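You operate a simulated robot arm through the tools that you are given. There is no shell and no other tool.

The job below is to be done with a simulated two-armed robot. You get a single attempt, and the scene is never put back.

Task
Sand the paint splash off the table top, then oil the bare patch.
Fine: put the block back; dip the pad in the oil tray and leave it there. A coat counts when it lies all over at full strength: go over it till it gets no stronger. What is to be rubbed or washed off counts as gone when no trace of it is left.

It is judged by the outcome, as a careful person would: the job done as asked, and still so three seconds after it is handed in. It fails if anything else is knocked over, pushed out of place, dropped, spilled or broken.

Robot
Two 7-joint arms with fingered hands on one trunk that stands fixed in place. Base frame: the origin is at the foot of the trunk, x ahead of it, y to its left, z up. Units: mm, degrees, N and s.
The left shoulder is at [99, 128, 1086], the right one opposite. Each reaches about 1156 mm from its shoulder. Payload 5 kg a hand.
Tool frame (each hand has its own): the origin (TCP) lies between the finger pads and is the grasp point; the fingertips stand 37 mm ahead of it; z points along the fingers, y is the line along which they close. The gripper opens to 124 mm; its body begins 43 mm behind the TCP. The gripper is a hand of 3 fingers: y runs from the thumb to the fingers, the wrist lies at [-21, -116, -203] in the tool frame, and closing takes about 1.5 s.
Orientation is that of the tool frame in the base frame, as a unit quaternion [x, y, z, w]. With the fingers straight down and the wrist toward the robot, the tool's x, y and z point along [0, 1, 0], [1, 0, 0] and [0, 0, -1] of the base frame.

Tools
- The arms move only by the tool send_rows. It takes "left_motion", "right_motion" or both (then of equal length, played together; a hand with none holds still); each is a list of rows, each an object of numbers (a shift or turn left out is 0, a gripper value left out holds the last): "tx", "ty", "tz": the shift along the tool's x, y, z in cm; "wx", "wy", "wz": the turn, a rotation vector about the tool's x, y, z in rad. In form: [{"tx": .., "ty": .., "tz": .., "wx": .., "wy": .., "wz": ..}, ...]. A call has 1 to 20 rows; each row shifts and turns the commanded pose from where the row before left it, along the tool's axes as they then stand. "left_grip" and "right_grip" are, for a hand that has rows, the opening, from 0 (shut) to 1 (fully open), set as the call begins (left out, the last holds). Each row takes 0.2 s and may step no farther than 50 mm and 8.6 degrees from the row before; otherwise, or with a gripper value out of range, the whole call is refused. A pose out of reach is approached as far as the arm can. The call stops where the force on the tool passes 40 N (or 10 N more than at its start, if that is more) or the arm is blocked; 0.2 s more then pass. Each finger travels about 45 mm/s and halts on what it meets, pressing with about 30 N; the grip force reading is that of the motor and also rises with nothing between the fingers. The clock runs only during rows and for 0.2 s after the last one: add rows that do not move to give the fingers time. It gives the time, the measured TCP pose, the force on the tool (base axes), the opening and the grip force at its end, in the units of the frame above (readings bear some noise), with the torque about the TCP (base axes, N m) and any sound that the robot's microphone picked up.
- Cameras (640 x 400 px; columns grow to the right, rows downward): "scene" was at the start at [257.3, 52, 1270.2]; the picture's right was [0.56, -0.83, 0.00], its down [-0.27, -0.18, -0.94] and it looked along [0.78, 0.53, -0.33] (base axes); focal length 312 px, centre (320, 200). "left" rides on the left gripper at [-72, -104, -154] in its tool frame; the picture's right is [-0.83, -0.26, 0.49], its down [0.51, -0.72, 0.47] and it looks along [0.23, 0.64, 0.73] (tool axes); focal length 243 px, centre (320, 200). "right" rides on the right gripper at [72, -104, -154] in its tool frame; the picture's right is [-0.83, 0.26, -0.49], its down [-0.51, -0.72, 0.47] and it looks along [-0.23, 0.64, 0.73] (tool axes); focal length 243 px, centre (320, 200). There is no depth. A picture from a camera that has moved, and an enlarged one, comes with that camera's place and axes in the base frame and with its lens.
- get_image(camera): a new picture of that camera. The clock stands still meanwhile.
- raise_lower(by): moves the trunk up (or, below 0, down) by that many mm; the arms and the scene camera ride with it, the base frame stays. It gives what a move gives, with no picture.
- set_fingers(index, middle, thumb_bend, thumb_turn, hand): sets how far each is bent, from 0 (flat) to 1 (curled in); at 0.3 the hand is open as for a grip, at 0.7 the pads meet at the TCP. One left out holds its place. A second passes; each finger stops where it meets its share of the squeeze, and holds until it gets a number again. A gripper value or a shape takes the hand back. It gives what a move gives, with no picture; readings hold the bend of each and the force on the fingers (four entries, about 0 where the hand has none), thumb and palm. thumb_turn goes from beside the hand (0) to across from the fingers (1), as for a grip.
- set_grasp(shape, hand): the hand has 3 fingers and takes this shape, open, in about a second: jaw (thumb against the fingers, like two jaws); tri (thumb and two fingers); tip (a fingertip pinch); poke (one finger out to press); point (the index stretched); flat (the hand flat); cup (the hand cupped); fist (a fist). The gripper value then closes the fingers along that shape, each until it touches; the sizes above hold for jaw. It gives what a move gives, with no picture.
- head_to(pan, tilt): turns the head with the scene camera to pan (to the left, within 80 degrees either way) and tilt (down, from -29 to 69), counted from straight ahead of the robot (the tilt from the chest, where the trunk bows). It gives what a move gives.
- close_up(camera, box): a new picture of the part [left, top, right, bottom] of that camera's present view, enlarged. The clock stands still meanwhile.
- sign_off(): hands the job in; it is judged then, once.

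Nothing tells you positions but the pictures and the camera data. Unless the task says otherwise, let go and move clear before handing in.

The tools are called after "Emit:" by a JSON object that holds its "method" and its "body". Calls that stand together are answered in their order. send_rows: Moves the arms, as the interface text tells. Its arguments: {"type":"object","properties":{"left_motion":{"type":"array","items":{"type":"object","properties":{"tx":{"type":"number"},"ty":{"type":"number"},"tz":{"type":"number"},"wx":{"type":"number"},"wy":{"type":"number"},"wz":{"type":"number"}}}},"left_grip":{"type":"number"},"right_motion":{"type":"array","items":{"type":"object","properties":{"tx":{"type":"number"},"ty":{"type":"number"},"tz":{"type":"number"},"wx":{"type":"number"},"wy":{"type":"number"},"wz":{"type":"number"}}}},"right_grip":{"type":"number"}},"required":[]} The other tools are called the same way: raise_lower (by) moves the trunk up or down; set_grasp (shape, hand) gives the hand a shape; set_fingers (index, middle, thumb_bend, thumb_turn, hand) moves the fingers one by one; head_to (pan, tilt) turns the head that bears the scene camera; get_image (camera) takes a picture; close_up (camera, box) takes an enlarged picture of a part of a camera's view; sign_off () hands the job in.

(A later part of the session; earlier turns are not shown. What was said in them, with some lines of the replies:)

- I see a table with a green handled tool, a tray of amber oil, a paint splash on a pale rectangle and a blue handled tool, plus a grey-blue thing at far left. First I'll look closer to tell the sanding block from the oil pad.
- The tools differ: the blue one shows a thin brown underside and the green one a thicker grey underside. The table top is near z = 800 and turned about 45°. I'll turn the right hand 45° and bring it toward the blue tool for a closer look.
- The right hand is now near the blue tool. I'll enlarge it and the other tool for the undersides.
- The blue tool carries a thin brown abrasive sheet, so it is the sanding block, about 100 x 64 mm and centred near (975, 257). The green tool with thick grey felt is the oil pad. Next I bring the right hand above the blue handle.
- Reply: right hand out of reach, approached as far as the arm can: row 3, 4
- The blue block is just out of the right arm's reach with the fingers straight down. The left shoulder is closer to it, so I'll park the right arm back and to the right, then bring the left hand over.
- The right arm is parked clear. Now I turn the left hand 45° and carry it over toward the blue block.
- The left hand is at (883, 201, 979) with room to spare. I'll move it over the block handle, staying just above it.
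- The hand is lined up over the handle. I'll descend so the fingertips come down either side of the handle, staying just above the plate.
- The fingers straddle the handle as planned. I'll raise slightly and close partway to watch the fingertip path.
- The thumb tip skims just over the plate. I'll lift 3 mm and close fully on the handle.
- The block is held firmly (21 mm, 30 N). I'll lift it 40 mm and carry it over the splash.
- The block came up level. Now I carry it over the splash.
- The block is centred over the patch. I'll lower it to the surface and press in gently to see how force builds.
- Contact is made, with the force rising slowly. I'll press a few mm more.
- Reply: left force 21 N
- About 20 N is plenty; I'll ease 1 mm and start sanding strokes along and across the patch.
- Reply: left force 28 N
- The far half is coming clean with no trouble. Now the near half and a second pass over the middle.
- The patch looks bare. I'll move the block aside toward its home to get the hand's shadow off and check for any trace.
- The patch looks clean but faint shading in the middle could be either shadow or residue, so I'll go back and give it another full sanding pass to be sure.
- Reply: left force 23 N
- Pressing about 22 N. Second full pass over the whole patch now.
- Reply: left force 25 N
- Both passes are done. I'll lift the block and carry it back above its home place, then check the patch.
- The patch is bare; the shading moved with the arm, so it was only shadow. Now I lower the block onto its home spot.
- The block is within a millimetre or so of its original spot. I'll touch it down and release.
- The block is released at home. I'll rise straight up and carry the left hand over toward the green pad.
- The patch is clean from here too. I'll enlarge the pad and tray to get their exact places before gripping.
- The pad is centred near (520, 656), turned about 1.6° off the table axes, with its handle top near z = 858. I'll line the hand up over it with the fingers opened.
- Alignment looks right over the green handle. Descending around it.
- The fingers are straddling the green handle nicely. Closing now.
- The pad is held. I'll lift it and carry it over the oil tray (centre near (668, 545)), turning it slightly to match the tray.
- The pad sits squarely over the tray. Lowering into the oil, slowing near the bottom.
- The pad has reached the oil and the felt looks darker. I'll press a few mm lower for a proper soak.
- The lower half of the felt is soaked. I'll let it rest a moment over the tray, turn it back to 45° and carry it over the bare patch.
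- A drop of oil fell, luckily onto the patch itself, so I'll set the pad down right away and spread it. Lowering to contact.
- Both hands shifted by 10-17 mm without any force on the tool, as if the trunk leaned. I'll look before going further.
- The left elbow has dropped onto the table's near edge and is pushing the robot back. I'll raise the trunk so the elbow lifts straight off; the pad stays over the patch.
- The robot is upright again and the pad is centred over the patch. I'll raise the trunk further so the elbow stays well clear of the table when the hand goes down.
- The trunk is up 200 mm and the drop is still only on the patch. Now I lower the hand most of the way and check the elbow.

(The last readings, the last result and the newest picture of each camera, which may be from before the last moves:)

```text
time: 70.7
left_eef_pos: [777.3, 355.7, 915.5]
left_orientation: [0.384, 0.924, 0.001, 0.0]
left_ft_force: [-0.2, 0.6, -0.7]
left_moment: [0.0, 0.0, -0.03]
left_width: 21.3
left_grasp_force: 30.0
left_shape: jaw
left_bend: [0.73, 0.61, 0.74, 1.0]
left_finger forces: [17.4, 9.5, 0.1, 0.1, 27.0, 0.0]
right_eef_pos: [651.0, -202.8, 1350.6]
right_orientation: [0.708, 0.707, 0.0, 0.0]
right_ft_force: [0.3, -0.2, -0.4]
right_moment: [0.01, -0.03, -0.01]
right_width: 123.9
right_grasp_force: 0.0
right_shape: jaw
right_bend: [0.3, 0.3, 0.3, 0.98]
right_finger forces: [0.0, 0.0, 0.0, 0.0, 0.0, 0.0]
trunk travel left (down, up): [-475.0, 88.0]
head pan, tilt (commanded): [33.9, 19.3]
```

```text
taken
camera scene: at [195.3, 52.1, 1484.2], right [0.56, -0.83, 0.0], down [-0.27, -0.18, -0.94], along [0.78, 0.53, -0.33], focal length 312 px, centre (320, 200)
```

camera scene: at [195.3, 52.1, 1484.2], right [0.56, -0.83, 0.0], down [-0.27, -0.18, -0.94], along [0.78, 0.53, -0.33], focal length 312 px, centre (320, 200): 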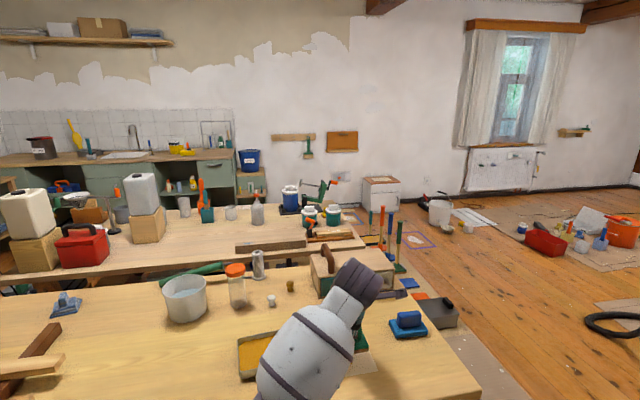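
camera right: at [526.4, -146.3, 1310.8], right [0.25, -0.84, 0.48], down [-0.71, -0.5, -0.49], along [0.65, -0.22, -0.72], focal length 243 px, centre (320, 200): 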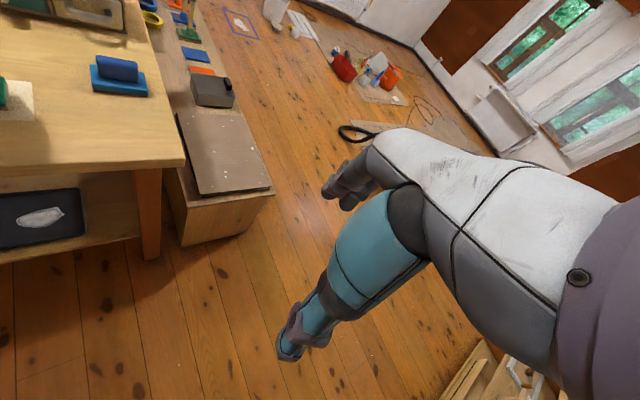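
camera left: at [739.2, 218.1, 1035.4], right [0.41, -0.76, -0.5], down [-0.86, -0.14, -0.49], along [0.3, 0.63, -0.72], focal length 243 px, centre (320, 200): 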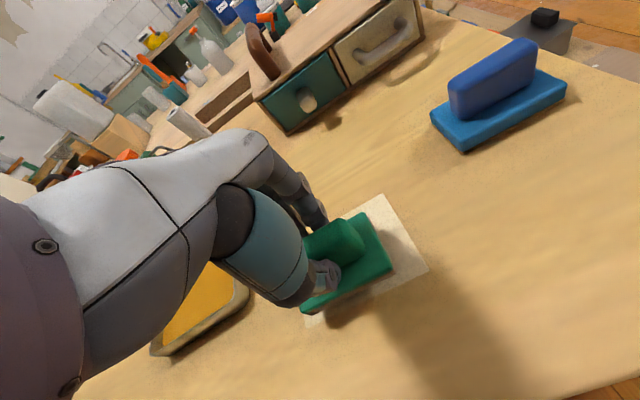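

I'll tilt the head down to see the arm and table under it.

Emit:
{"method": "head_to", "body": {"pan": 30, "tilt": 45}}

Emit:
{"method": "get_image", "body": {"camera": "scene"}}

```text
time: 71.6
left_eef_pos: [776.6, 355.4, 916.6]
left_orientation: [0.383, 0.924, 0.001, 0.0]
left_ft_force: [0.3, -0.6, -1.2]
left_moment: [-0.01, -0.01, -0.02]
left_width: 20.8
left_grasp_force: 29.9
left_shape: jaw
left_bend: [0.73, 0.61, 0.74, 1.0]
left_finger forces: [17.3, 9.5, 0.0, 0.0, 27.1, 0.1]
right_eef_pos: [649.9, -202.3, 1350.2]
right_orientation: [0.707, 0.707, 0.0, 0.0]
right_ft_force: [-0.1, -0.3, -0.3]
right_moment: [-0.03, 0.01, -0.03]
right_width: 123.9
right_grasp_force: 0.0
right_shape: jaw
right_bend: [0.3, 0.3, 0.3, 0.98]
right_finger forces: [0.0, 0.0, 0.0, 0.0, 0.0, 0.0]
trunk travel left (down, up): [-475.0, 88.0]
head pan, tilt (commanded): [30.0, 45.0]
```

```text
taken
camera scene: at [188.5, 40.8, 1444.3], right [0.5, -0.87, 0.0], down [-0.61, -0.35, -0.71], along [0.61, 0.35, -0.71], focal length 312 px, centre (320, 200)
```

scene: 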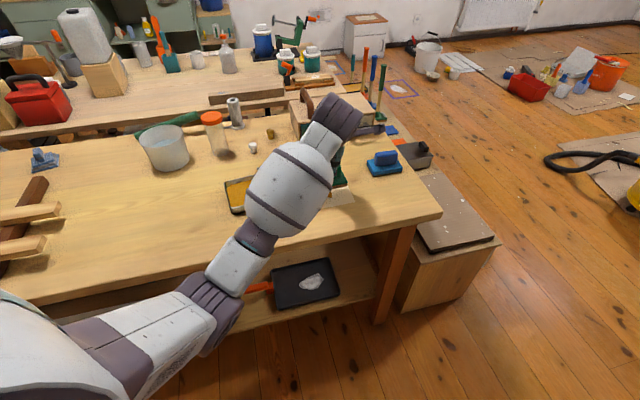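

The elbow is now in front of the table and well above its top. Lowering the pad to contact.

Emit:
{"method": "send_rows", "body": {"left_motion": [{"tz": 1.5}, {"tz": 1.5}, {"tz": 1.2}, {"tz": 0.3}, {}]}}

Emit:
{"method": "get_image", "body": {"camera": "scene"}}

Emit:
{"method": "get_image", "body": {"camera": "left"}}

```text
time: 72.8
left_eef_pos: [778.0, 354.9, 871.8]
left_orientation: [0.383, 0.924, 0.0, 0.0]
left_ft_force: [-0.3, 0.3, -0.1]
left_moment: [0.0, -0.03, -0.02]
left_width: 21.1
left_grasp_force: 29.8
left_shape: jaw
left_bend: [0.73, 0.61, 0.74, 1.0]
left_finger forces: [17.4, 9.5, 0.0, 0.0, 26.8, 0.0]
right_eef_pos: [650.7, -201.5, 1350.3]
right_orientation: [0.708, 0.706, 0.0, 0.0]
right_ft_force: [0.4, -0.5, -0.1]
right_moment: [0.0, 0.02, 0.04]
right_width: 124.0
right_grasp_force: 0.0
right_shape: jaw
right_bend: [0.3, 0.3, 0.3, 0.98]
right_finger forces: [0.0, 0.0, 0.0, 0.1, 0.1, 0.1]
trunk travel left (down, up): [-475.0, 88.0]
head pan, tilt (commanded): [30.0, 45.0]
```

```text
taken
camera scene: at [188.4, 40.9, 1444.3], right [0.5, -0.87, 0.0], down [-0.61, -0.35, -0.71], along [0.61, 0.35, -0.71], focal length 312 px, centre (320, 200)
```

scene: 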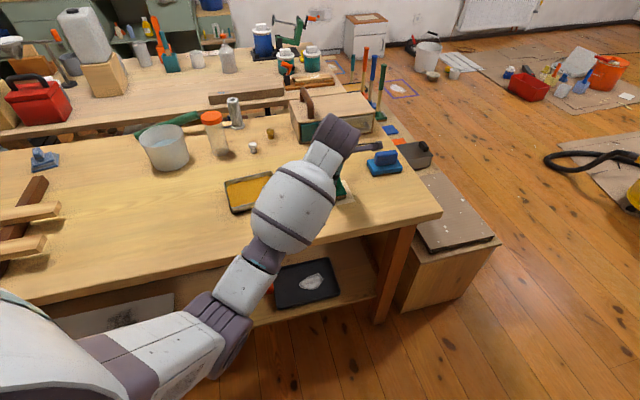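

```text
taken
camera left: at [755.0, 230.4, 1024.7], right [0.4, -0.77, -0.49], down [-0.87, -0.15, -0.47], along [0.29, 0.62, -0.73], focal length 243 px, centre (320, 200)
```

left: 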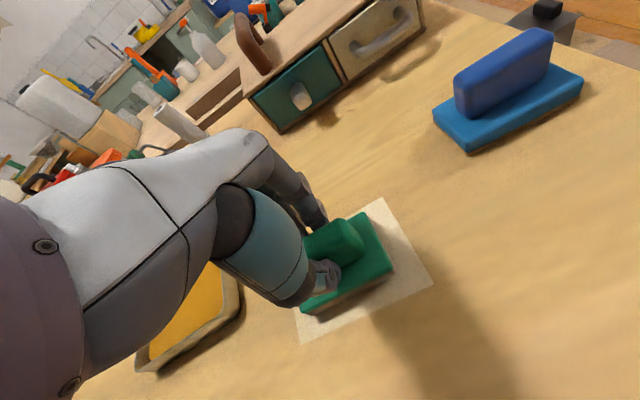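

Pad is centred on the patch with light contact. Pressing a little more.

Emit:
{"method": "send_rows", "body": {"left_motion": [{"tz": 0.1}, {"tz": 0.1}, {"tz": 0.1}, {}]}}

```text
time: 73.8
left_eef_pos: [776.9, 354.8, 868.9]
left_orientation: [0.384, 0.923, 0.0, 0.0]
left_ft_force: [0.4, 0.2, -0.3]
left_moment: [0.02, 0.01, -0.01]
left_width: 20.8
left_grasp_force: 29.2
left_shape: jaw
left_bend: [0.73, 0.61, 0.74, 1.0]
left_finger forces: [17.4, 9.5, 0.1, 0.0, 26.9, 0.0]
right_eef_pos: [650.6, -201.9, 1351.2]
right_orientation: [0.707, 0.707, 0.0, 0.0]
right_ft_force: [-0.6, 1.1, -0.1]
right_moment: [-0.01, 0.0, -0.03]
right_width: 123.7
right_grasp_force: 0.0
right_shape: jaw
right_bend: [0.3, 0.3, 0.3, 0.98]
right_finger forces: [0.0, 0.0, 0.1, 0.0, 0.0, 0.1]
trunk travel left (down, up): [-475.0, 88.0]
head pan, tilt (commanded): [30.0, 45.0]
```

Emit:
{"method": "send_rows", "body": {"left_motion": [{"tz": 0.1}, {"tz": 0.1}, {}]}}

```text
time: 74.6
left_eef_pos: [777.6, 354.1, 869.1]
left_orientation: [0.383, 0.924, 0.0, 0.001]
left_ft_force: [0.0, -0.4, 4.3]
left_moment: [0.07, -0.08, 0.02]
left_width: 21.1
left_grasp_force: 29.7
left_shape: jaw
left_bend: [0.73, 0.61, 0.74, 1.0]
left_finger forces: [17.7, 9.6, 0.0, 0.1, 27.7, 0.1]
right_eef_pos: [650.8, -203.1, 1351.2]
right_orientation: [0.707, 0.707, 0.0, 0.0]
right_ft_force: [0.8, 0.0, -0.1]
right_moment: [0.01, -0.02, 0.0]
right_width: 123.8
right_grasp_force: 0.0
right_shape: jaw
right_bend: [0.3, 0.3, 0.3, 0.98]
right_finger forces: [0.0, 0.0, 0.0, 0.0, 0.0, 0.0]
trunk travel left (down, up): [-475.0, 88.0]
head pan, tilt (commanded): [30.0, 45.0]
```

Contact at about 5 N. I'll press one mm more and begin oiling strokes over the far half.

Emit:
{"method": "send_rows", "body": {"left_motion": [{"tz": 0.1}, {"tx": 2.0}, {"tx": -2.0}, {"tx": -2.0}, {"tx": 2.0}, {"ty": 1.0}, {"tx": 2.0}, {"tx": -2.0}, {"tx": -2.0}, {"tx": 2.0}, {"ty": 1.0}, {"tx": 2.0}, {"tx": -2.0}, {"tx": -2.0}, {"tx": 2.0}, {"ty": -1.0}, {"ty": -1.0}, {}]}}

Emit:
{"method": "get_image", "body": {"camera": "left"}}

Emit:
{"method": "close_up", "body": {"camera": "scene", "box": [220, 130, 420, 255]}}

```text
time: 78.4
left_eef_pos: [776.1, 355.1, 867.4]
left_orientation: [0.383, 0.924, 0.0, 0.001]
left_ft_force: [2.2, 1.8, 12.6]
left_moment: [0.12, -0.12, 0.01]
left_width: 21.9
left_grasp_force: 29.4
left_shape: jaw
left_bend: [0.73, 0.61, 0.74, 1.0]
left_finger forces: [21.4, 11.5, 0.1, 0.0, 29.2, 0.2]
right_eef_pos: [649.9, -202.1, 1351.4]
right_orientation: [0.707, 0.707, 0.001, 0.0]
right_ft_force: [-0.5, -0.3, -0.2]
right_moment: [-0.03, 0.0, -0.02]
right_width: 123.7
right_grasp_force: 0.1
right_shape: jaw
right_bend: [0.3, 0.3, 0.3, 0.98]
right_finger forces: [0.0, 0.0, 0.0, 0.0, 0.1, 0.1]
trunk travel left (down, up): [-475.0, 88.0]
head pan, tilt (commanded): [30.0, 45.0]
```

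```text
taken
camera left: at [754.0, 230.4, 1020.4], right [0.4, -0.77, -0.49], down [-0.87, -0.15, -0.47], along [0.29, 0.62, -0.73], focal length 243 px, centre (320, 200)
```

left: 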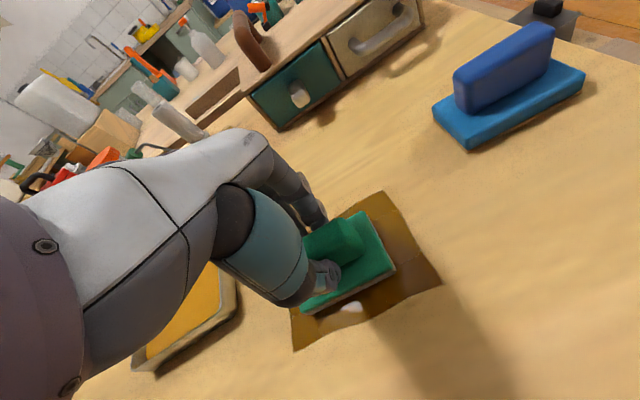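

```text
3.20 times, centred on (320, 192) of scene
camera zoom: at [187.2, 41.0, 1444.5], right [0.5, -0.87, 0.0], down [-0.61, -0.35, -0.71], along [0.61, 0.35, -0.71], focal length 999 px, centre (320, 224)
```

zoom: 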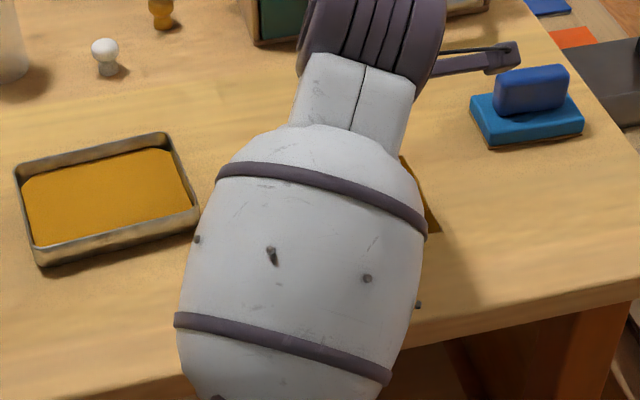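

The oil is going on well. I'll enlarge to see the coverage.

Emit:
{"method": "close_up", "body": {"camera": "left", "box": [270, 180, 460, 360]}}

```text
2.22 times, centred on (365, 270) of left
camera zoom: at [754.0, 230.4, 1020.4], right [0.4, -0.77, -0.49], down [-0.87, -0.15, -0.47], along [0.29, 0.62, -0.73], focal length 539 px, centre (220, 44)
```

zoom: 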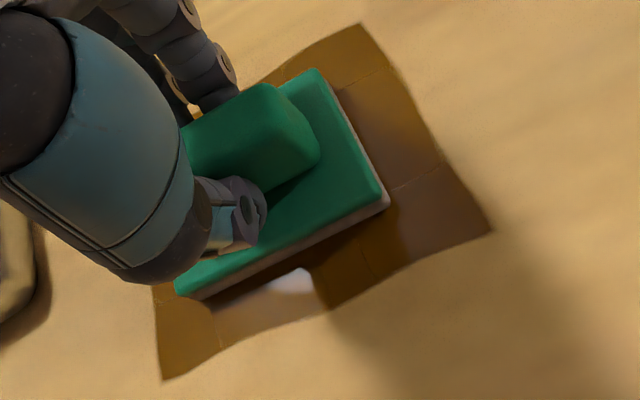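

Coverage is good so far; the pale spot is likely glare or a thin area on the near side. Now the near half.

Emit:
{"method": "send_rows", "body": {"left_motion": [{"tx": 1.9}, {"tx": -1.9}, {"tx": -1.9}, {"tx": 1.9}, {"ty": -1.0}, {"tx": 1.9}, {"tx": -1.9}, {"tx": -1.9}, {"tx": 1.9}, {"ty": -0.9}, {"tx": 1.9}, {"tx": -1.9}, {"tx": -1.9}, {"tx": 1.9}, {"ty": 0.9}, {"ty": 1.0}, {}]}}

Emit:
{"method": "close_up", "body": {"camera": "left", "box": [270, 180, 460, 360]}}

```text
time: 82.0
left_eef_pos: [776.2, 353.3, 866.8]
left_orientation: [0.383, 0.924, 0.0, 0.0]
left_ft_force: [-4.5, -4.4, 13.6]
left_moment: [-0.17, 0.17, -0.02]
left_width: 22.3
left_grasp_force: 30.0
left_shape: jaw
left_bend: [0.73, 0.61, 0.74, 1.0]
left_finger forces: [18.0, 9.5, 0.0, 0.1, 33.9, 0.1]
right_eef_pos: [648.9, -204.1, 1351.0]
right_orientation: [0.707, 0.707, 0.0, 0.001]
right_ft_force: [-0.1, 0.3, -0.3]
right_moment: [-0.04, 0.0, 0.0]
right_width: 123.6
right_grasp_force: 0.1
right_shape: jaw
right_bend: [0.3, 0.3, 0.3, 0.98]
right_finger forces: [0.0, 0.0, 0.0, 0.1, 0.1, 0.0]
trunk travel left (down, up): [-475.0, 88.0]
head pan, tilt (commanded): [30.0, 45.0]
```

```text
2.22 times, centred on (365, 270) of left
camera zoom: at [753.5, 229.2, 1020.0], right [0.4, -0.77, -0.49], down [-0.87, -0.15, -0.47], along [0.29, 0.62, -0.73], focal length 539 px, centre (220, 44)
```

zoom: 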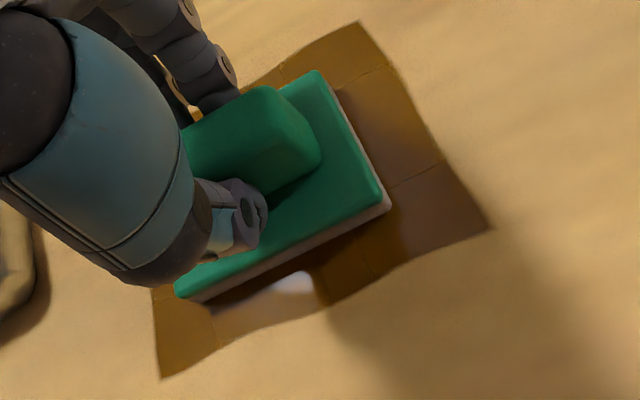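

I'll lift the pad straight up over the patch to see the coat.

Emit:
{"method": "send_rows", "body": {"left_motion": [{"tz": -0.5}, {"tz": -1.5}, {"tz": -3.0}, {"tz": -4.0}, {}]}}

Emit:
{"method": "get_image", "body": {"camera": "left"}}

Emit:
{"method": "close_up", "body": {"camera": "scene", "box": [220, 130, 420, 255]}}

```text
time: 83.2
left_eef_pos: [775.2, 353.3, 954.7]
left_orientation: [0.383, 0.924, 0.0, 0.0]
left_ft_force: [0.0, 0.1, -0.1]
left_moment: [0.04, 0.03, 0.0]
left_width: 21.9
left_grasp_force: 30.2
left_shape: jaw
left_bend: [0.73, 0.61, 0.74, 1.0]
left_finger forces: [18.7, 9.9, 0.0, 0.0, 28.6, 0.1]
right_eef_pos: [650.9, -202.1, 1350.8]
right_orientation: [0.707, 0.707, 0.0, 0.0]
right_ft_force: [-0.6, 0.4, 0.2]
right_moment: [0.01, 0.0, 0.03]
right_width: 124.1
right_grasp_force: 0.1
right_shape: jaw
right_bend: [0.3, 0.3, 0.3, 0.98]
right_finger forces: [0.1, 0.0, 0.1, 0.0, 0.0, 0.0]
trunk travel left (down, up): [-475.0, 88.0]
head pan, tilt (commanded): [30.0, 45.0]
```

```text
taken
camera left: at [754.3, 228.7, 1108.2], right [0.4, -0.77, -0.49], down [-0.87, -0.15, -0.47], along [0.29, 0.62, -0.73], focal length 243 px, centre (320, 200)
```

left: 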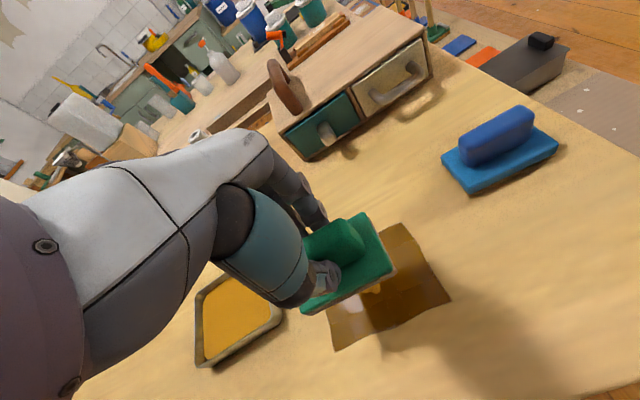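

```text
3.20 times, centred on (320, 192) of scene
camera zoom: at [188.4, 41.0, 1444.2], right [0.5, -0.87, 0.0], down [-0.61, -0.35, -0.71], along [0.61, 0.35, -0.71], focal length 999 px, centre (320, 224)
```

zoom: 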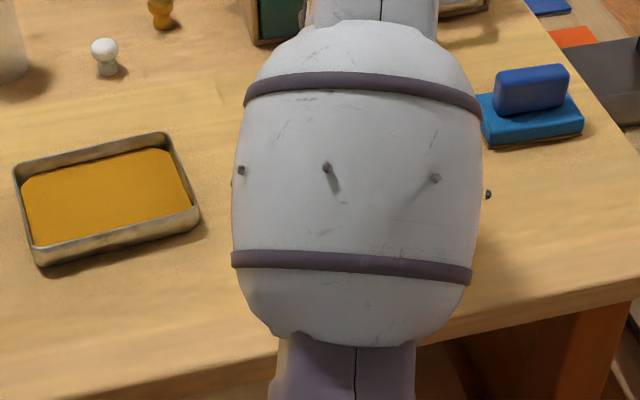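

Emit:
{"method": "close_up", "body": {"camera": "left", "box": [290, 200, 470, 360]}}

```text
2.50 times, centred on (380, 280) of left
camera zoom: at [754.3, 228.7, 1108.2], right [0.4, -0.77, -0.49], down [-0.87, -0.15, -0.47], along [0.29, 0.62, -0.73], focal length 606 px, centre (170, 0)
```

zoom: 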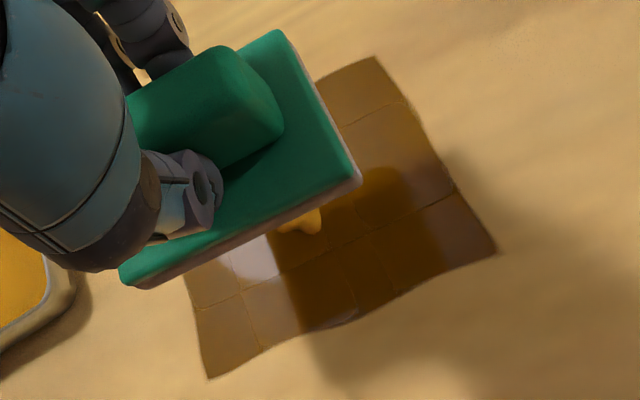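

An oil drop has fallen from the pad's centre onto the coat, so the pad still drips when lifted. I'll check the table between tray and patch for any other drops.

Emit:
{"method": "close_up", "body": {"camera": "left", "box": [180, 240, 360, 400]}}

Emit:
{"method": "get_image", "body": {"camera": "right"}}

Emit:
{"method": "get_image", "body": {"camera": "scene"}}

```text
2.50 times, centred on (270, 320) of left
camera zoom: at [754.3, 228.7, 1108.2], right [0.4, -0.77, -0.49], down [-0.87, -0.15, -0.47], along [0.29, 0.62, -0.73], focal length 606 px, centre (445, -100)
```

zoom: 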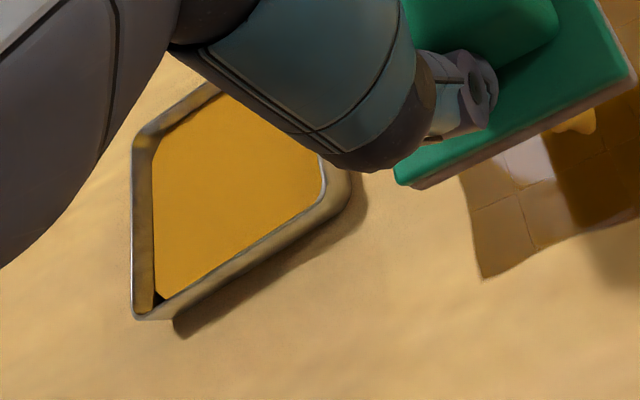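

```text
taken
camera right: at [546.9, -129.0, 1504.1], right [0.26, -0.83, 0.49], down [-0.72, -0.51, -0.47], along [0.64, -0.23, -0.73], focal length 243 px, centre (320, 200)
```

right: 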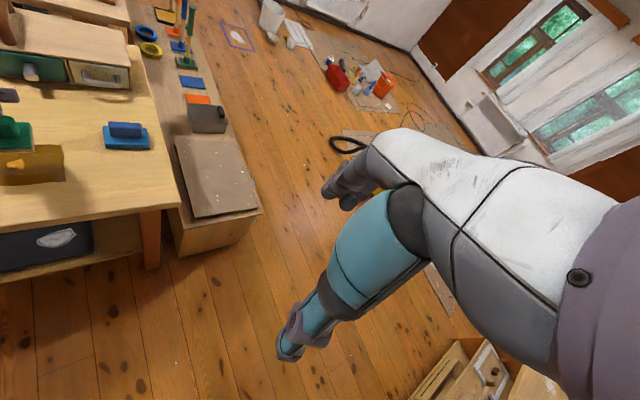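

```text
taken
camera scene: at [188.4, 41.0, 1444.2], right [0.5, -0.87, 0.0], down [-0.61, -0.35, -0.71], along [0.61, 0.35, -0.71], focal length 312 px, centre (320, 200)
```

scene: 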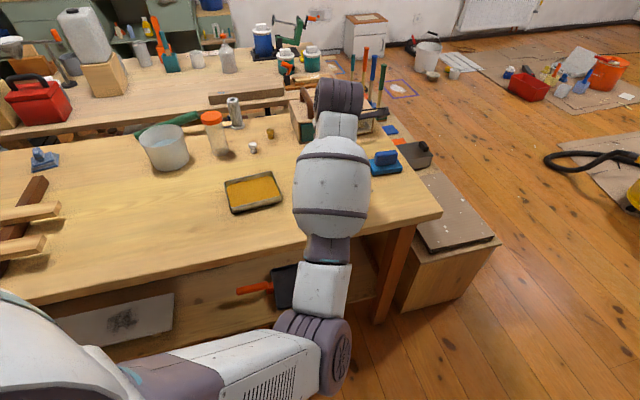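

No drops anywhere but on the patch. I'll go back down, spread that drop and go over the coat again so it reaches full strength everywhere.

Emit:
{"method": "send_rows", "body": {"left_motion": [{"tz": 4.0}, {"tz": 3.2}, {"tz": 1.2}, {"tz": 0.5}, {"tz": 0.1}, {"tx": 1.8}, {"tx": -1.8}, {"tx": -1.8}, {"tx": 1.8}, {"ty": 0.9}, {"tx": 1.8}, {"tx": -1.8}, {"tx": -1.8}, {"tx": 1.8}, {"ty": 0.9}, {"tx": 1.8}, {"tx": -1.8}, {"tx": -1.8}, {"tx": 1.8}, {"ty": -1.8}]}}

Emit:
{"method": "send_rows", "body": {"left_motion": [{"tx": 1.8}, {"tx": -1.8}, {"tx": -1.8}, {"tx": 1.8}, {"ty": -0.9}, {"tx": 1.8}, {"tx": -1.8}, {"tx": -1.8}, {"tx": 1.8}, {"ty": -0.9}, {"tx": 1.8}, {"tx": -1.8}, {"tx": -1.8}, {"tx": 1.8}, {"ty": 0.9}, {"ty": 0.9}, {}]}}

Emit:
{"method": "close_up", "body": {"camera": "left", "box": [270, 180, 460, 360]}}

```text
time: 87.4
left_eef_pos: [774.9, 355.1, 866.9]
left_orientation: [0.382, 0.924, 0.0, 0.0]
left_ft_force: [2.0, 4.6, 9.6]
left_moment: [0.19, -0.12, 0.01]
left_width: 22.1
left_grasp_force: 30.3
left_shape: jaw
left_bend: [0.73, 0.61, 0.75, 1.0]
left_finger forces: [21.5, 11.7, 0.1, 0.0, 28.2, 0.0]
right_eef_pos: [650.0, -202.2, 1351.0]
right_orientation: [0.707, 0.707, 0.001, 0.001]
right_ft_force: [0.9, 0.8, 0.3]
right_moment: [0.0, -0.02, 0.0]
right_width: 124.0
right_grasp_force: 0.0
right_shape: jaw
right_bend: [0.3, 0.3, 0.3, 0.98]
right_finger forces: [0.0, 0.0, 0.0, 0.1, 0.1, 0.1]
trunk travel left (down, up): [-475.0, 88.0]
head pan, tilt (commanded): [30.0, 45.0]
```

```text
time: 91.0
left_eef_pos: [776.4, 354.1, 866.7]
left_orientation: [0.383, 0.924, 0.001, 0.001]
left_ft_force: [-5.5, -4.7, 12.4]
left_moment: [-0.13, 0.16, 0.02]
left_width: 22.5
left_grasp_force: 29.9
left_shape: jaw
left_bend: [0.73, 0.61, 0.75, 1.0]
left_finger forces: [18.0, 9.3, 0.0, 0.0, 34.4, 0.0]
right_eef_pos: [648.7, -203.2, 1352.1]
right_orientation: [0.707, 0.708, 0.001, 0.0]
right_ft_force: [0.7, -0.5, 0.2]
right_moment: [0.0, -0.01, 0.03]
right_width: 124.0
right_grasp_force: 0.1
right_shape: jaw
right_bend: [0.3, 0.3, 0.3, 0.98]
right_finger forces: [0.0, 0.1, 0.1, 0.1, 0.1, 0.1]
trunk travel left (down, up): [-475.0, 88.0]
head pan, tilt (commanded): [30.0, 45.0]
```

```text
2.22 times, centred on (365, 270) of left
camera zoom: at [753.9, 230.0, 1019.6], right [0.4, -0.77, -0.49], down [-0.87, -0.15, -0.47], along [0.29, 0.62, -0.73], focal length 539 px, centre (220, 44)
```

zoom: 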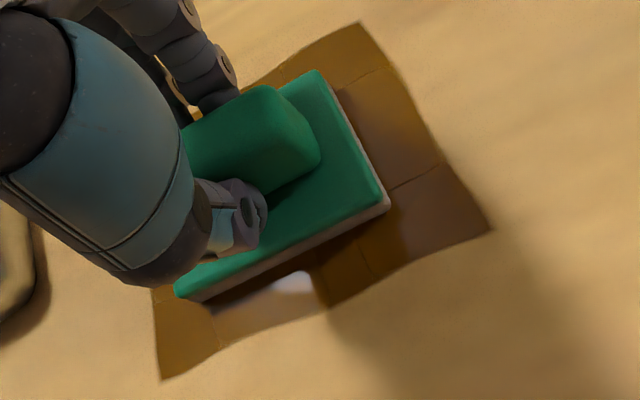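

The coat looks the same as before this pass, so it seems at full strength. One more crosswise pass to be sure, then a look at the parts under the pad.

Emit:
{"method": "send_rows", "body": {"left_motion": [{"tx": 1.8}, {"ty": 1.8}, {"ty": -1.8}, {"ty": -1.8}, {"ty": 1.8}, {"tx": -1.8}, {"ty": 1.8}, {"ty": -1.8}, {"ty": -1.8}, {"ty": 1.8}, {"tx": -1.8}, {"ty": 1.8}, {"ty": -1.8}, {"ty": -1.8}, {"ty": 1.8}, {"tx": 1.8}, {"ty": 1.8}, {}]}}

Emit:
{"method": "close_up", "body": {"camera": "left", "box": [270, 180, 460, 360]}}

Emit:
{"method": "send_rows", "body": {"left_motion": [{"ty": -1.8}, {"ty": -1.8}, {"tx": -1.6}, {}]}}

Emit:
{"method": "close_up", "body": {"camera": "left", "box": [250, 160, 440, 340]}}

```text
time: 94.8
left_eef_pos: [788.7, 366.9, 866.4]
left_orientation: [0.382, 0.924, 0.001, 0.001]
left_ft_force: [1.4, 1.5, 5.7]
left_moment: [0.07, -0.08, -0.02]
left_width: 22.0
left_grasp_force: 30.1
left_shape: jaw
left_bend: [0.73, 0.61, 0.75, 1.0]
left_finger forces: [20.4, 11.1, 0.0, 0.0, 29.2, 0.0]
right_eef_pos: [649.7, -203.5, 1350.3]
right_orientation: [0.707, 0.707, 0.001, 0.0]
right_ft_force: [-0.6, -0.4, -0.1]
right_moment: [0.0, -0.01, -0.01]
right_width: 124.2
right_grasp_force: 0.0
right_shape: jaw
right_bend: [0.3, 0.3, 0.3, 0.98]
right_finger forces: [0.1, 0.0, 0.0, 0.1, 0.0, 0.0]
trunk travel left (down, up): [-475.0, 88.0]
head pan, tilt (commanded): [30.0, 45.0]
```

```text
2.22 times, centred on (365, 270) of left
camera zoom: at [766.2, 242.4, 1019.6], right [0.4, -0.77, -0.49], down [-0.87, -0.15, -0.47], along [0.29, 0.62, -0.73], focal length 539 px, centre (220, 44)
```

zoom: 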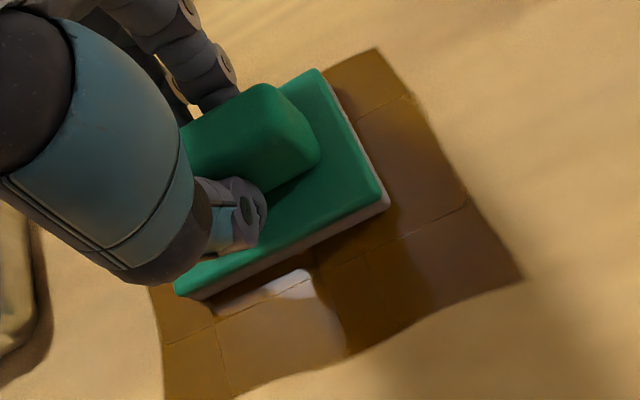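

```text
time: 95.8
left_eef_pos: [775.2, 329.9, 866.2]
left_orientation: [0.383, 0.924, 0.0, 0.0]
left_ft_force: [-2.3, 1.1, 7.1]
left_moment: [0.05, 0.03, 0.02]
left_width: 22.0
left_grasp_force: 29.8
left_shape: jaw
left_bend: [0.73, 0.61, 0.75, 1.0]
left_finger forces: [19.6, 10.5, 0.0, 0.1, 30.3, 0.0]
right_eef_pos: [649.2, -201.8, 1351.7]
right_orientation: [0.708, 0.707, 0.0, 0.001]
right_ft_force: [0.4, 0.1, -0.2]
right_moment: [0.0, 0.0, -0.04]
right_width: 124.0
right_grasp_force: 0.0
right_shape: jaw
right_bend: [0.3, 0.3, 0.3, 0.98]
right_finger forces: [0.0, 0.0, 0.0, 0.0, 0.0, 0.0]
trunk travel left (down, up): [-475.0, 88.0]
head pan, tilt (commanded): [30.0, 45.0]
```

```text
2.22 times, centred on (345, 250) of left
camera zoom: at [753.0, 205.1, 1019.7], right [0.4, -0.77, -0.49], down [-0.87, -0.15, -0.47], along [0.29, 0.62, -0.73], focal length 539 px, centre (264, 89)
```

zoom: 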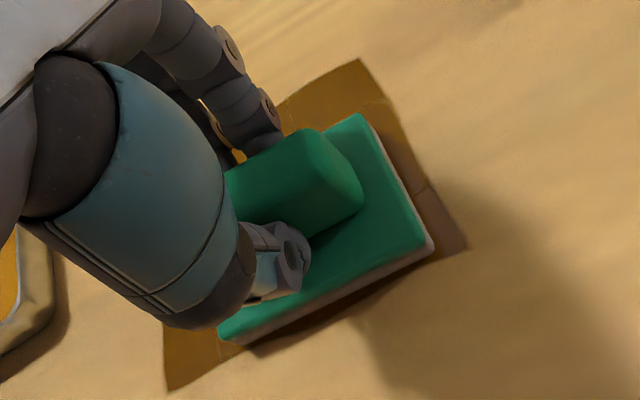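

The coat is uniform wherever I can see it. I'll slide to the tray-side of the patch in contact, then lift and cross quickly to the tray so no drop lands on the table.

Emit:
{"method": "send_rows", "body": {"left_motion": [{"tx": 1.7, "ty": 0.9}, {"tx": 1.7, "ty": 0.9}, {"tz": -3.0}, {"tx": 2.0, "tz": -1.7}, {"tx": 4.36, "ty": 1.44}, {"tx": 4.36, "ty": 1.44}, {"tx": 4.36, "ty": 1.44}, {"tx": 4.36, "ty": 1.44}, {"wz": -0.078}, {}]}}

Emit:
{"method": "get_image", "body": {"camera": "scene"}}

Emit:
{"method": "get_image", "body": {"camera": "left"}}

```text
time: 98.0
left_eef_pos: [666.1, 546.0, 911.6]
left_orientation: [0.347, 0.938, 0.0, 0.0]
left_ft_force: [-0.2, -0.5, -0.2]
left_moment: [-0.01, -0.03, -0.01]
left_width: 22.0
left_grasp_force: 30.0
left_shape: jaw
left_bend: [0.73, 0.61, 0.75, 1.0]
left_finger forces: [18.9, 9.8, 0.1, 0.0, 28.8, 0.1]
right_eef_pos: [651.8, -202.5, 1351.4]
right_orientation: [0.707, 0.707, 0.0, 0.0]
right_ft_force: [0.9, -0.1, -0.2]
right_moment: [-0.01, -0.01, 0.05]
right_width: 123.7
right_grasp_force: 0.2
right_shape: jaw
right_bend: [0.3, 0.3, 0.3, 0.98]
right_finger forces: [0.0, 0.0, 0.0, 0.1, 0.0, 0.0]
trunk travel left (down, up): [-475.0, 88.0]
head pan, tilt (commanded): [30.0, 45.0]
```

```text
taken
camera scene: at [188.2, 41.6, 1444.3], right [0.5, -0.87, 0.0], down [-0.61, -0.35, -0.71], along [0.61, 0.35, -0.71], focal length 312 px, centre (320, 200)
```

scene: 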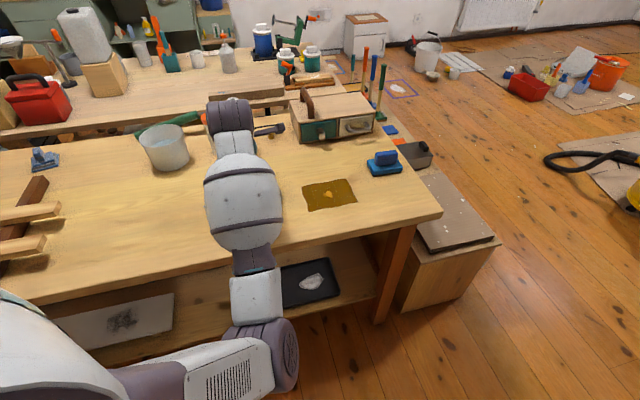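

```text
taken
camera left: at [654.1, 420.4, 1065.5], right [0.46, -0.74, -0.49], down [-0.85, -0.22, -0.47], along [0.24, 0.64, -0.73], focal length 243 px, centre (320, 200)
```

left: 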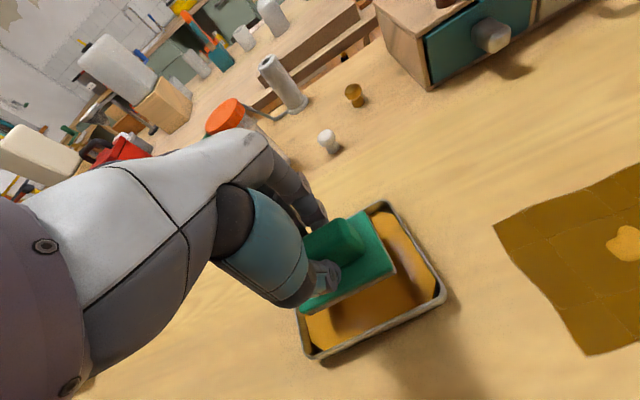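

The pad is over the tray and no drops lie on the open table, but an amber spot remains at the centre of the patch where the first drop fell. Let me look closely.

Emit:
{"method": "close_up", "body": {"camera": "scene", "box": [290, 165, 370, 215]}}

Emit:
{"method": "close_up", "body": {"camera": "left", "box": [480, 150, 640, 360]}}

Emit:
{"method": "close_up", "body": {"camera": "scene", "box": [180, 130, 380, 255]}}

```text
8.00 times, centred on (330, 190) of scene
camera zoom: at [188.2, 41.6, 1444.3], right [0.5, -0.87, 0.0], down [-0.61, -0.35, -0.71], along [0.61, 0.35, -0.71], focal length 2498 px, centre (240, 280)
```

zoom: 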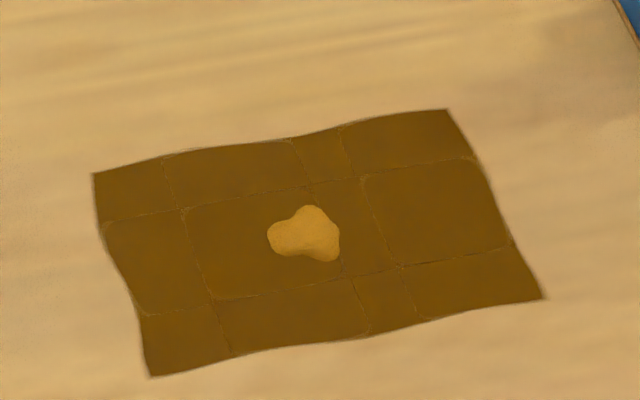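

```text
1.90 times, centred on (560, 255) of left
camera zoom: at [654.1, 420.4, 1065.5], right [0.46, -0.74, -0.49], down [-0.85, -0.22, -0.47], along [0.24, 0.64, -0.73], focal length 462 px, centre (-137, 95)
```

zoom: 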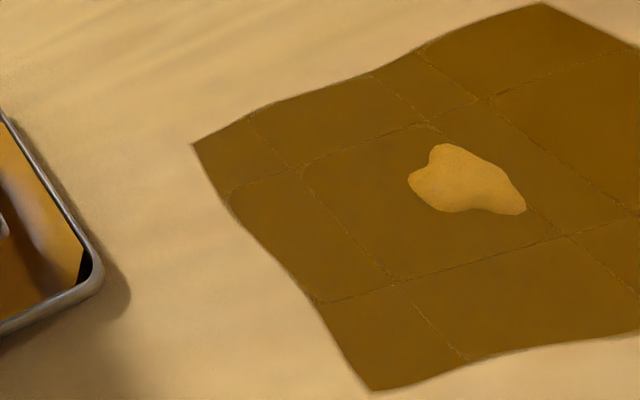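

```text
3.20 times, centred on (280, 192) of scene
camera zoom: at [188.2, 41.6, 1444.3], right [0.5, -0.87, 0.0], down [-0.61, -0.35, -0.71], along [0.61, 0.35, -0.71], focal length 999 px, centre (448, 224)
```

zoom: 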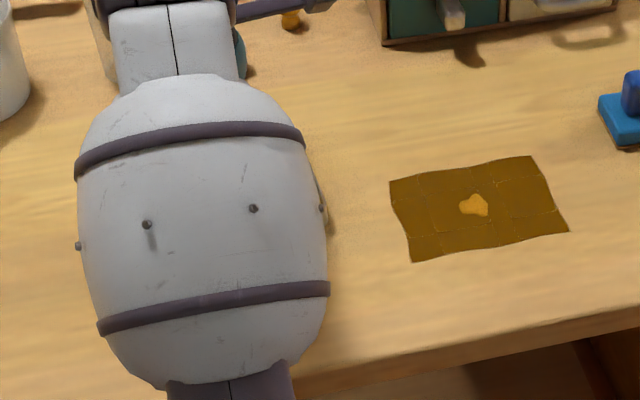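

The coat is even over the whole patch, with the drop still showing as a spot at its centre. First I'll set the pad down in the tray so it can't drip anywhere else.

Emit:
{"method": "send_rows", "body": {"left_motion": [{"tz": 1.5}, {"tz": 1.5}, {"tz": 0.8}, {"tz": 0.2}, {}]}}

Emit:
{"method": "get_image", "body": {"camera": "left"}}

```text
time: 99.2
left_eef_pos: [666.6, 544.8, 872.7]
left_orientation: [0.347, 0.938, 0.001, 0.0]
left_ft_force: [-0.3, -0.4, 0.3]
left_moment: [0.03, 0.0, 0.0]
left_width: 21.7
left_grasp_force: 30.2
left_shape: jaw
left_bend: [0.73, 0.61, 0.75, 1.0]
left_finger forces: [18.8, 9.9, 0.0, 0.1, 28.7, 0.0]
right_eef_pos: [651.2, -202.6, 1351.5]
right_orientation: [0.708, 0.707, 0.001, 0.0]
right_ft_force: [0.6, -0.9, -0.1]
right_moment: [-0.01, -0.01, 0.02]
right_width: 123.9
right_grasp_force: 0.1
right_shape: jaw
right_bend: [0.3, 0.3, 0.3, 0.98]
right_finger forces: [0.0, 0.1, 0.0, 0.1, 0.1, 0.1]
trunk travel left (down, up): [-475.0, 88.0]
head pan, tilt (commanded): [30.0, 45.0]
```

```text
taken
camera left: at [654.5, 419.4, 1025.7], right [0.46, -0.74, -0.49], down [-0.85, -0.22, -0.47], along [0.24, 0.64, -0.73], focal length 243 px, centre (320, 200)
```

left: 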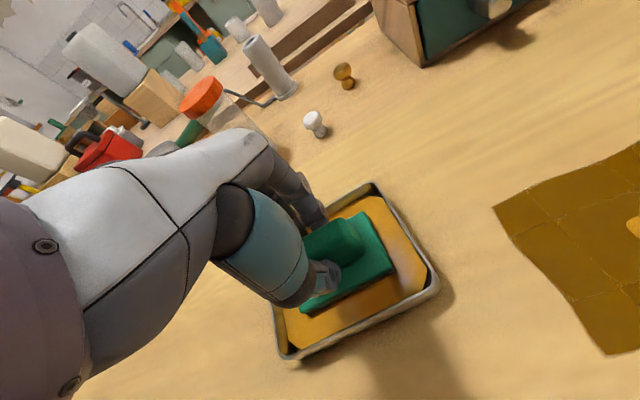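

The pad rests in the oil. I'll settle it on the tray floor and release.

Emit:
{"method": "send_rows", "body": {"left_motion": [{"tz": 0.1}, {"tz": 0.1}, {}]}}

Emit:
{"method": "send_rows", "body": {"left_motion": [{}, {}, {}, {}], "left_grip": 0.5}}

Emit:
{"method": "get_image", "body": {"camera": "left"}}

```text
time: 100.0
left_eef_pos: [667.2, 544.2, 871.1]
left_orientation: [0.347, 0.938, 0.001, 0.0]
left_ft_force: [0.1, -0.2, 0.4]
left_moment: [0.01, 0.01, -0.01]
left_width: 21.7
left_grasp_force: 30.5
left_shape: jaw
left_bend: [0.73, 0.61, 0.75, 1.0]
left_finger forces: [18.9, 9.8, 0.2, 0.0, 28.9, 0.0]
right_eef_pos: [650.8, -201.8, 1350.2]
right_orientation: [0.707, 0.707, 0.0, 0.0]
right_ft_force: [0.1, -0.5, -0.3]
right_moment: [-0.02, -0.02, 0.06]
right_width: 123.9
right_grasp_force: 0.1
right_shape: jaw
right_bend: [0.3, 0.3, 0.3, 0.98]
right_finger forces: [0.1, 0.0, 0.0, 0.1, 0.0, 0.0]
trunk travel left (down, up): [-475.0, 88.0]
head pan, tilt (commanded): [30.0, 45.0]
```

```text
time: 101.0
left_eef_pos: [667.6, 546.2, 871.0]
left_orientation: [0.347, 0.938, 0.0, 0.001]
left_ft_force: [-0.1, -0.1, -0.2]
left_moment: [0.04, 0.03, 0.02]
left_width: 61.2
left_grasp_force: 0.0
left_shape: jaw
left_bend: [0.74, 0.45, 0.69, 1.0]
left_finger forces: [0.1, 0.0, 0.0, 0.1, 0.0, 0.1]
right_eef_pos: [652.0, -202.3, 1351.0]
right_orientation: [0.707, 0.707, 0.0, 0.0]
right_ft_force: [-0.3, -0.1, 0.5]
right_moment: [0.01, -0.01, 0.0]
right_width: 123.9
right_grasp_force: 0.0
right_shape: jaw
right_bend: [0.3, 0.3, 0.3, 0.98]
right_finger forces: [0.0, 0.0, 0.0, 0.0, 0.0, 0.0]
trunk travel left (down, up): [-475.0, 88.0]
head pan, tilt (commanded): [30.0, 45.0]
```

```text
taken
camera left: at [654.6, 419.5, 1024.2], right [0.46, -0.74, -0.49], down [-0.85, -0.22, -0.47], along [0.24, 0.64, -0.73], focal length 243 px, centre (320, 200)
```

left: 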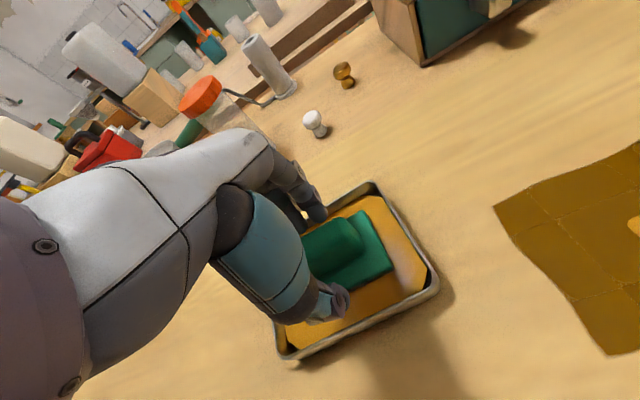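

The pad is released in the tray. I'll rise straight up and pull the hand back toward the robot.

Emit:
{"method": "send_rows", "body": {"left_motion": [{"tz": -1.0}, {"tz": -2.0}, {"tz": -3.0}, {"tz": -4.0}, {"tz": -4.0}, {"tz": -4.0}, {"tz": -4.0}, {"tz": -3.0}, {}]}}

Emit:
{"method": "get_image", "body": {"camera": "left"}}

Emit:
{"method": "get_image", "body": {"camera": "scene"}}

```text
time: 103.0
left_eef_pos: [668.2, 545.3, 1118.3]
left_orientation: [0.347, 0.938, 0.0, -0.001]
left_ft_force: [0.1, 0.9, 0.1]
left_moment: [-0.02, 0.01, 0.01]
left_width: 61.5
left_grasp_force: 0.1
left_shape: jaw
left_bend: [0.74, 0.45, 0.69, 1.0]
left_finger forces: [0.0, 0.0, 0.1, 0.0, 0.0, 0.1]
right_eef_pos: [651.4, -202.5, 1350.4]
right_orientation: [0.707, 0.707, 0.0, 0.0]
right_ft_force: [0.5, -0.1, -0.6]
right_moment: [0.02, 0.0, -0.04]
right_width: 123.9
right_grasp_force: 0.1
right_shape: jaw
right_bend: [0.3, 0.3, 0.3, 0.98]
right_finger forces: [0.0, 0.0, 0.0, 0.0, 0.0, 0.0]
trunk travel left (down, up): [-475.0, 88.0]
head pan, tilt (commanded): [30.0, 45.0]
```

```text
taken
camera left: at [655.3, 419.4, 1272.9], right [0.46, -0.74, -0.49], down [-0.85, -0.22, -0.47], along [0.24, 0.64, -0.73], focal length 243 px, centre (320, 200)
```

left: 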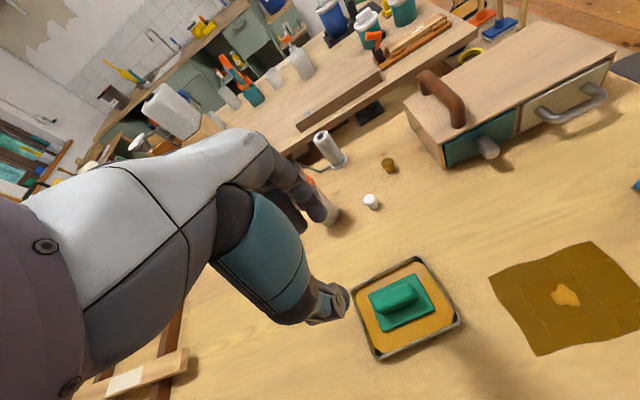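

```text
taken
camera scene: at [188.5, 40.9, 1444.2], right [0.5, -0.87, 0.0], down [-0.61, -0.35, -0.71], along [0.61, 0.35, -0.71], focal length 312 px, centre (320, 200)
```

scene: 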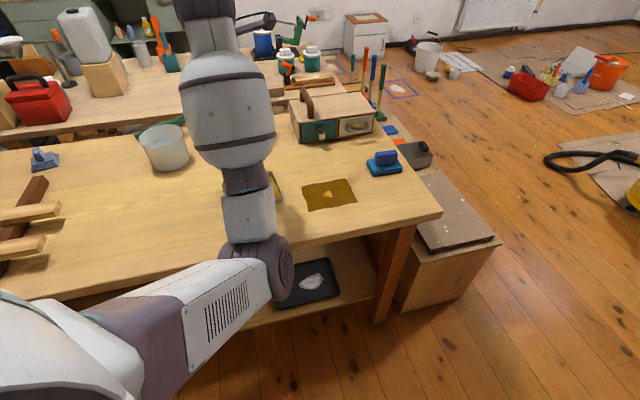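

The pad sits well inside the tray. I'll enlarge the coat and the drop again from here.

Emit:
{"method": "close_up", "body": {"camera": "left", "box": [470, 230, 640, 365]}}

Emit:
{"method": "close_up", "body": {"camera": "left", "box": [330, 240, 500, 375]}}

Emit:
{"method": "close_up", "body": {"camera": "scene", "box": [290, 140, 430, 227]}}

```text
2.96 times, centred on (555, 298) of left
camera zoom: at [655.3, 419.4, 1272.9], right [0.46, -0.74, -0.49], down [-0.85, -0.22, -0.47], along [0.24, 0.64, -0.73], focal length 719 px, centre (-376, -89)
```

zoom: 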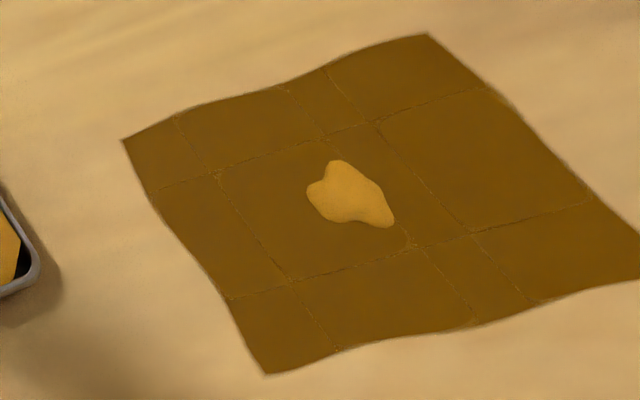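

```text
2.96 times, centred on (415, 308) of left
camera zoom: at [655.3, 419.4, 1272.9], right [0.46, -0.74, -0.49], down [-0.85, -0.22, -0.47], along [0.24, 0.64, -0.73], focal length 719 px, centre (38, -118)
```

zoom: 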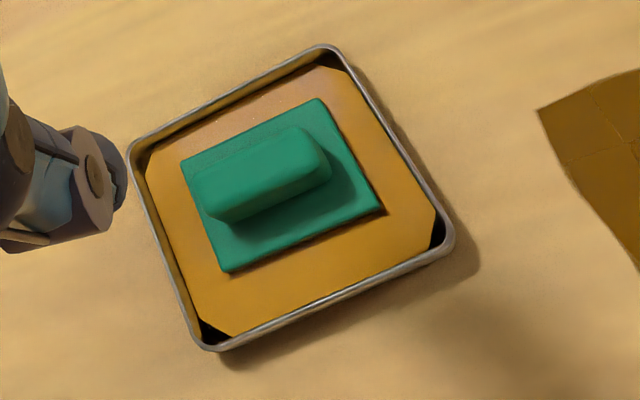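

```text
4.57 times, centred on (360, 184) of scene
camera zoom: at [188.5, 40.9, 1444.2], right [0.5, -0.87, 0.0], down [-0.61, -0.35, -0.71], along [0.61, 0.35, -0.71], focal length 1427 px, centre (137, 275)
```

zoom: 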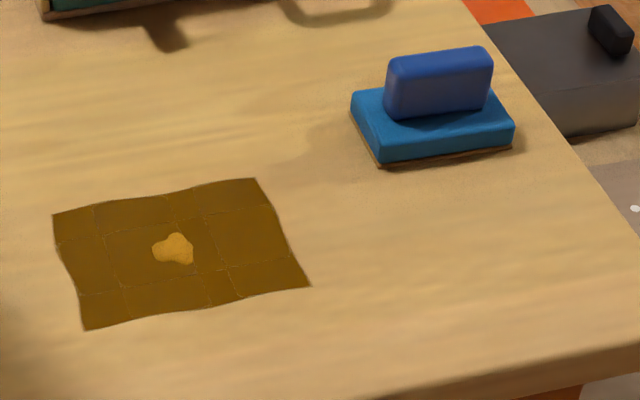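

The coat is one even dark tone with no bare bits, the block is at home, and the pad lies in the tray. I'll raise the hand further clear and take a last look over the table.

Emit:
{"method": "send_rows", "body": {"left_motion": [{"tz": -4.0}, {"tz": -4.0}, {}, {}, {}]}}

Emit:
{"method": "head_to", "body": {"pan": 45, "tilt": 35}}

Emit:
{"method": "get_image", "body": {"camera": "scene"}}

Emit:
{"method": "get_image", "body": {"camera": "left"}}

```text
time: 104.2
left_eef_pos: [665.6, 542.3, 1199.9]
left_orientation: [0.346, 0.938, 0.0, 0.001]
left_ft_force: [-0.3, 0.1, 0.5]
left_moment: [0.02, -0.01, 0.0]
left_width: 62.0
left_grasp_force: 0.1
left_shape: jaw
left_bend: [0.74, 0.45, 0.69, 1.0]
left_finger forces: [0.0, 0.0, 0.0, 0.0, 0.0, 0.1]
right_eef_pos: [650.8, -202.2, 1350.6]
right_orientation: [0.707, 0.707, 0.0, 0.0]
right_ft_force: [-0.1, 0.6, -0.6]
right_moment: [0.0, 0.01, -0.01]
right_width: 123.7
right_grasp_force: 0.0
right_shape: jaw
right_bend: [0.3, 0.3, 0.3, 0.98]
right_finger forces: [0.0, 0.0, 0.1, 0.1, 0.0, 0.0]
trunk travel left (down, up): [-475.0, 88.0]
head pan, tilt (commanded): [30.0, 45.0]
```

```text
time: 104.9
left_eef_pos: [665.6, 544.7, 1201.0]
left_orientation: [0.347, 0.938, 0.0, 0.0]
left_ft_force: [0.3, 0.0, 0.1]
left_moment: [0.0, 0.0, -0.01]
left_width: 61.8
left_grasp_force: 0.0
left_shape: jaw
left_bend: [0.74, 0.45, 0.69, 1.0]
left_finger forces: [0.1, 0.0, 0.0, 0.0, 0.0, 0.0]
right_eef_pos: [650.4, -201.8, 1350.3]
right_orientation: [0.707, 0.707, 0.0, 0.0]
right_ft_force: [0.0, 0.4, 0.9]
right_moment: [-0.01, 0.0, 0.0]
right_width: 123.9
right_grasp_force: 0.1
right_shape: jaw
right_bend: [0.3, 0.3, 0.3, 0.98]
right_finger forces: [0.0, 0.1, 0.0, 0.0, 0.0, 0.0]
trunk travel left (down, up): [-475.0, 88.0]
head pan, tilt (commanded): [45.0, 35.0]
```

```text
taken
camera scene: at [180.3, 62.6, 1459.0], right [0.71, -0.71, 0.0], down [-0.41, -0.41, -0.82], along [0.58, 0.58, -0.57], focal length 312 px, centre (320, 200)
```

scene: 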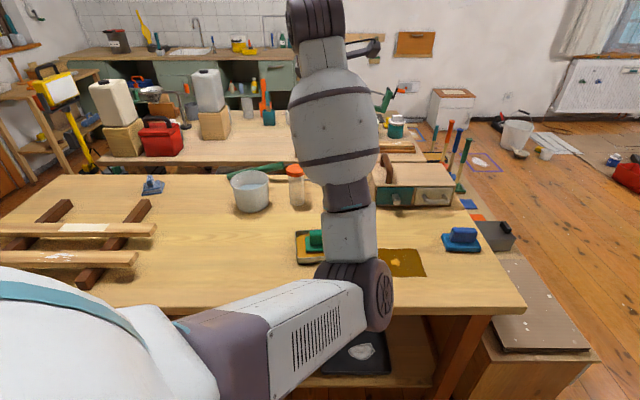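

```text
taken
camera left: at [654.1, 418.1, 1353.3], right [0.46, -0.74, -0.49], down [-0.85, -0.22, -0.47], along [0.24, 0.64, -0.73], focal length 243 px, centre (320, 200)
```

left: 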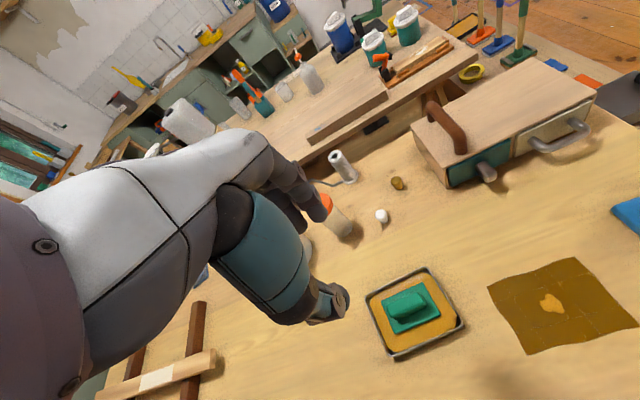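

I've checked what I can see. The splash is sanded off, the patch has an even full coat, the block is back in its place and the pad lies in the oil tray. One oil drop still shows on the coat, inside the patch. Both hands are clear, so I'm handing in.

Emit:
{"method": "sign_off", "body": {}}

```text
The job is handed in.
```

The splash is sanded off and the bare patch has an even coat of oil. One oil drop still shows as a lighter spot in the middle of the patch. The job has been handed in.

- **Sanding:** I went over the splash twice with the blue block. No trace of paint was visible afterwards. The block is back within about a millimetre or two of where it stood.
- **Oiling:** I dipped the green pad once and went over the patch in several passes. It looked no darker after the second pass, and I added a crosswise one. The oil runs a few millimetres past the edge of the patch. The pad is lying in the oil tray.
- **The drop:** It fell from the soaked pad while I held it over the patch. Rubbing over it many times with the pad did not spread it. I saw no drops anywhere else on the table.
- **Elbow contact:** The left elbow rested on the table's near edge for a moment and pushed the robot back. I raised the trunk 200 mm to clear it and left it raised. I saw nothing moved or knocked over.

Both hands are empty and clear of the table.
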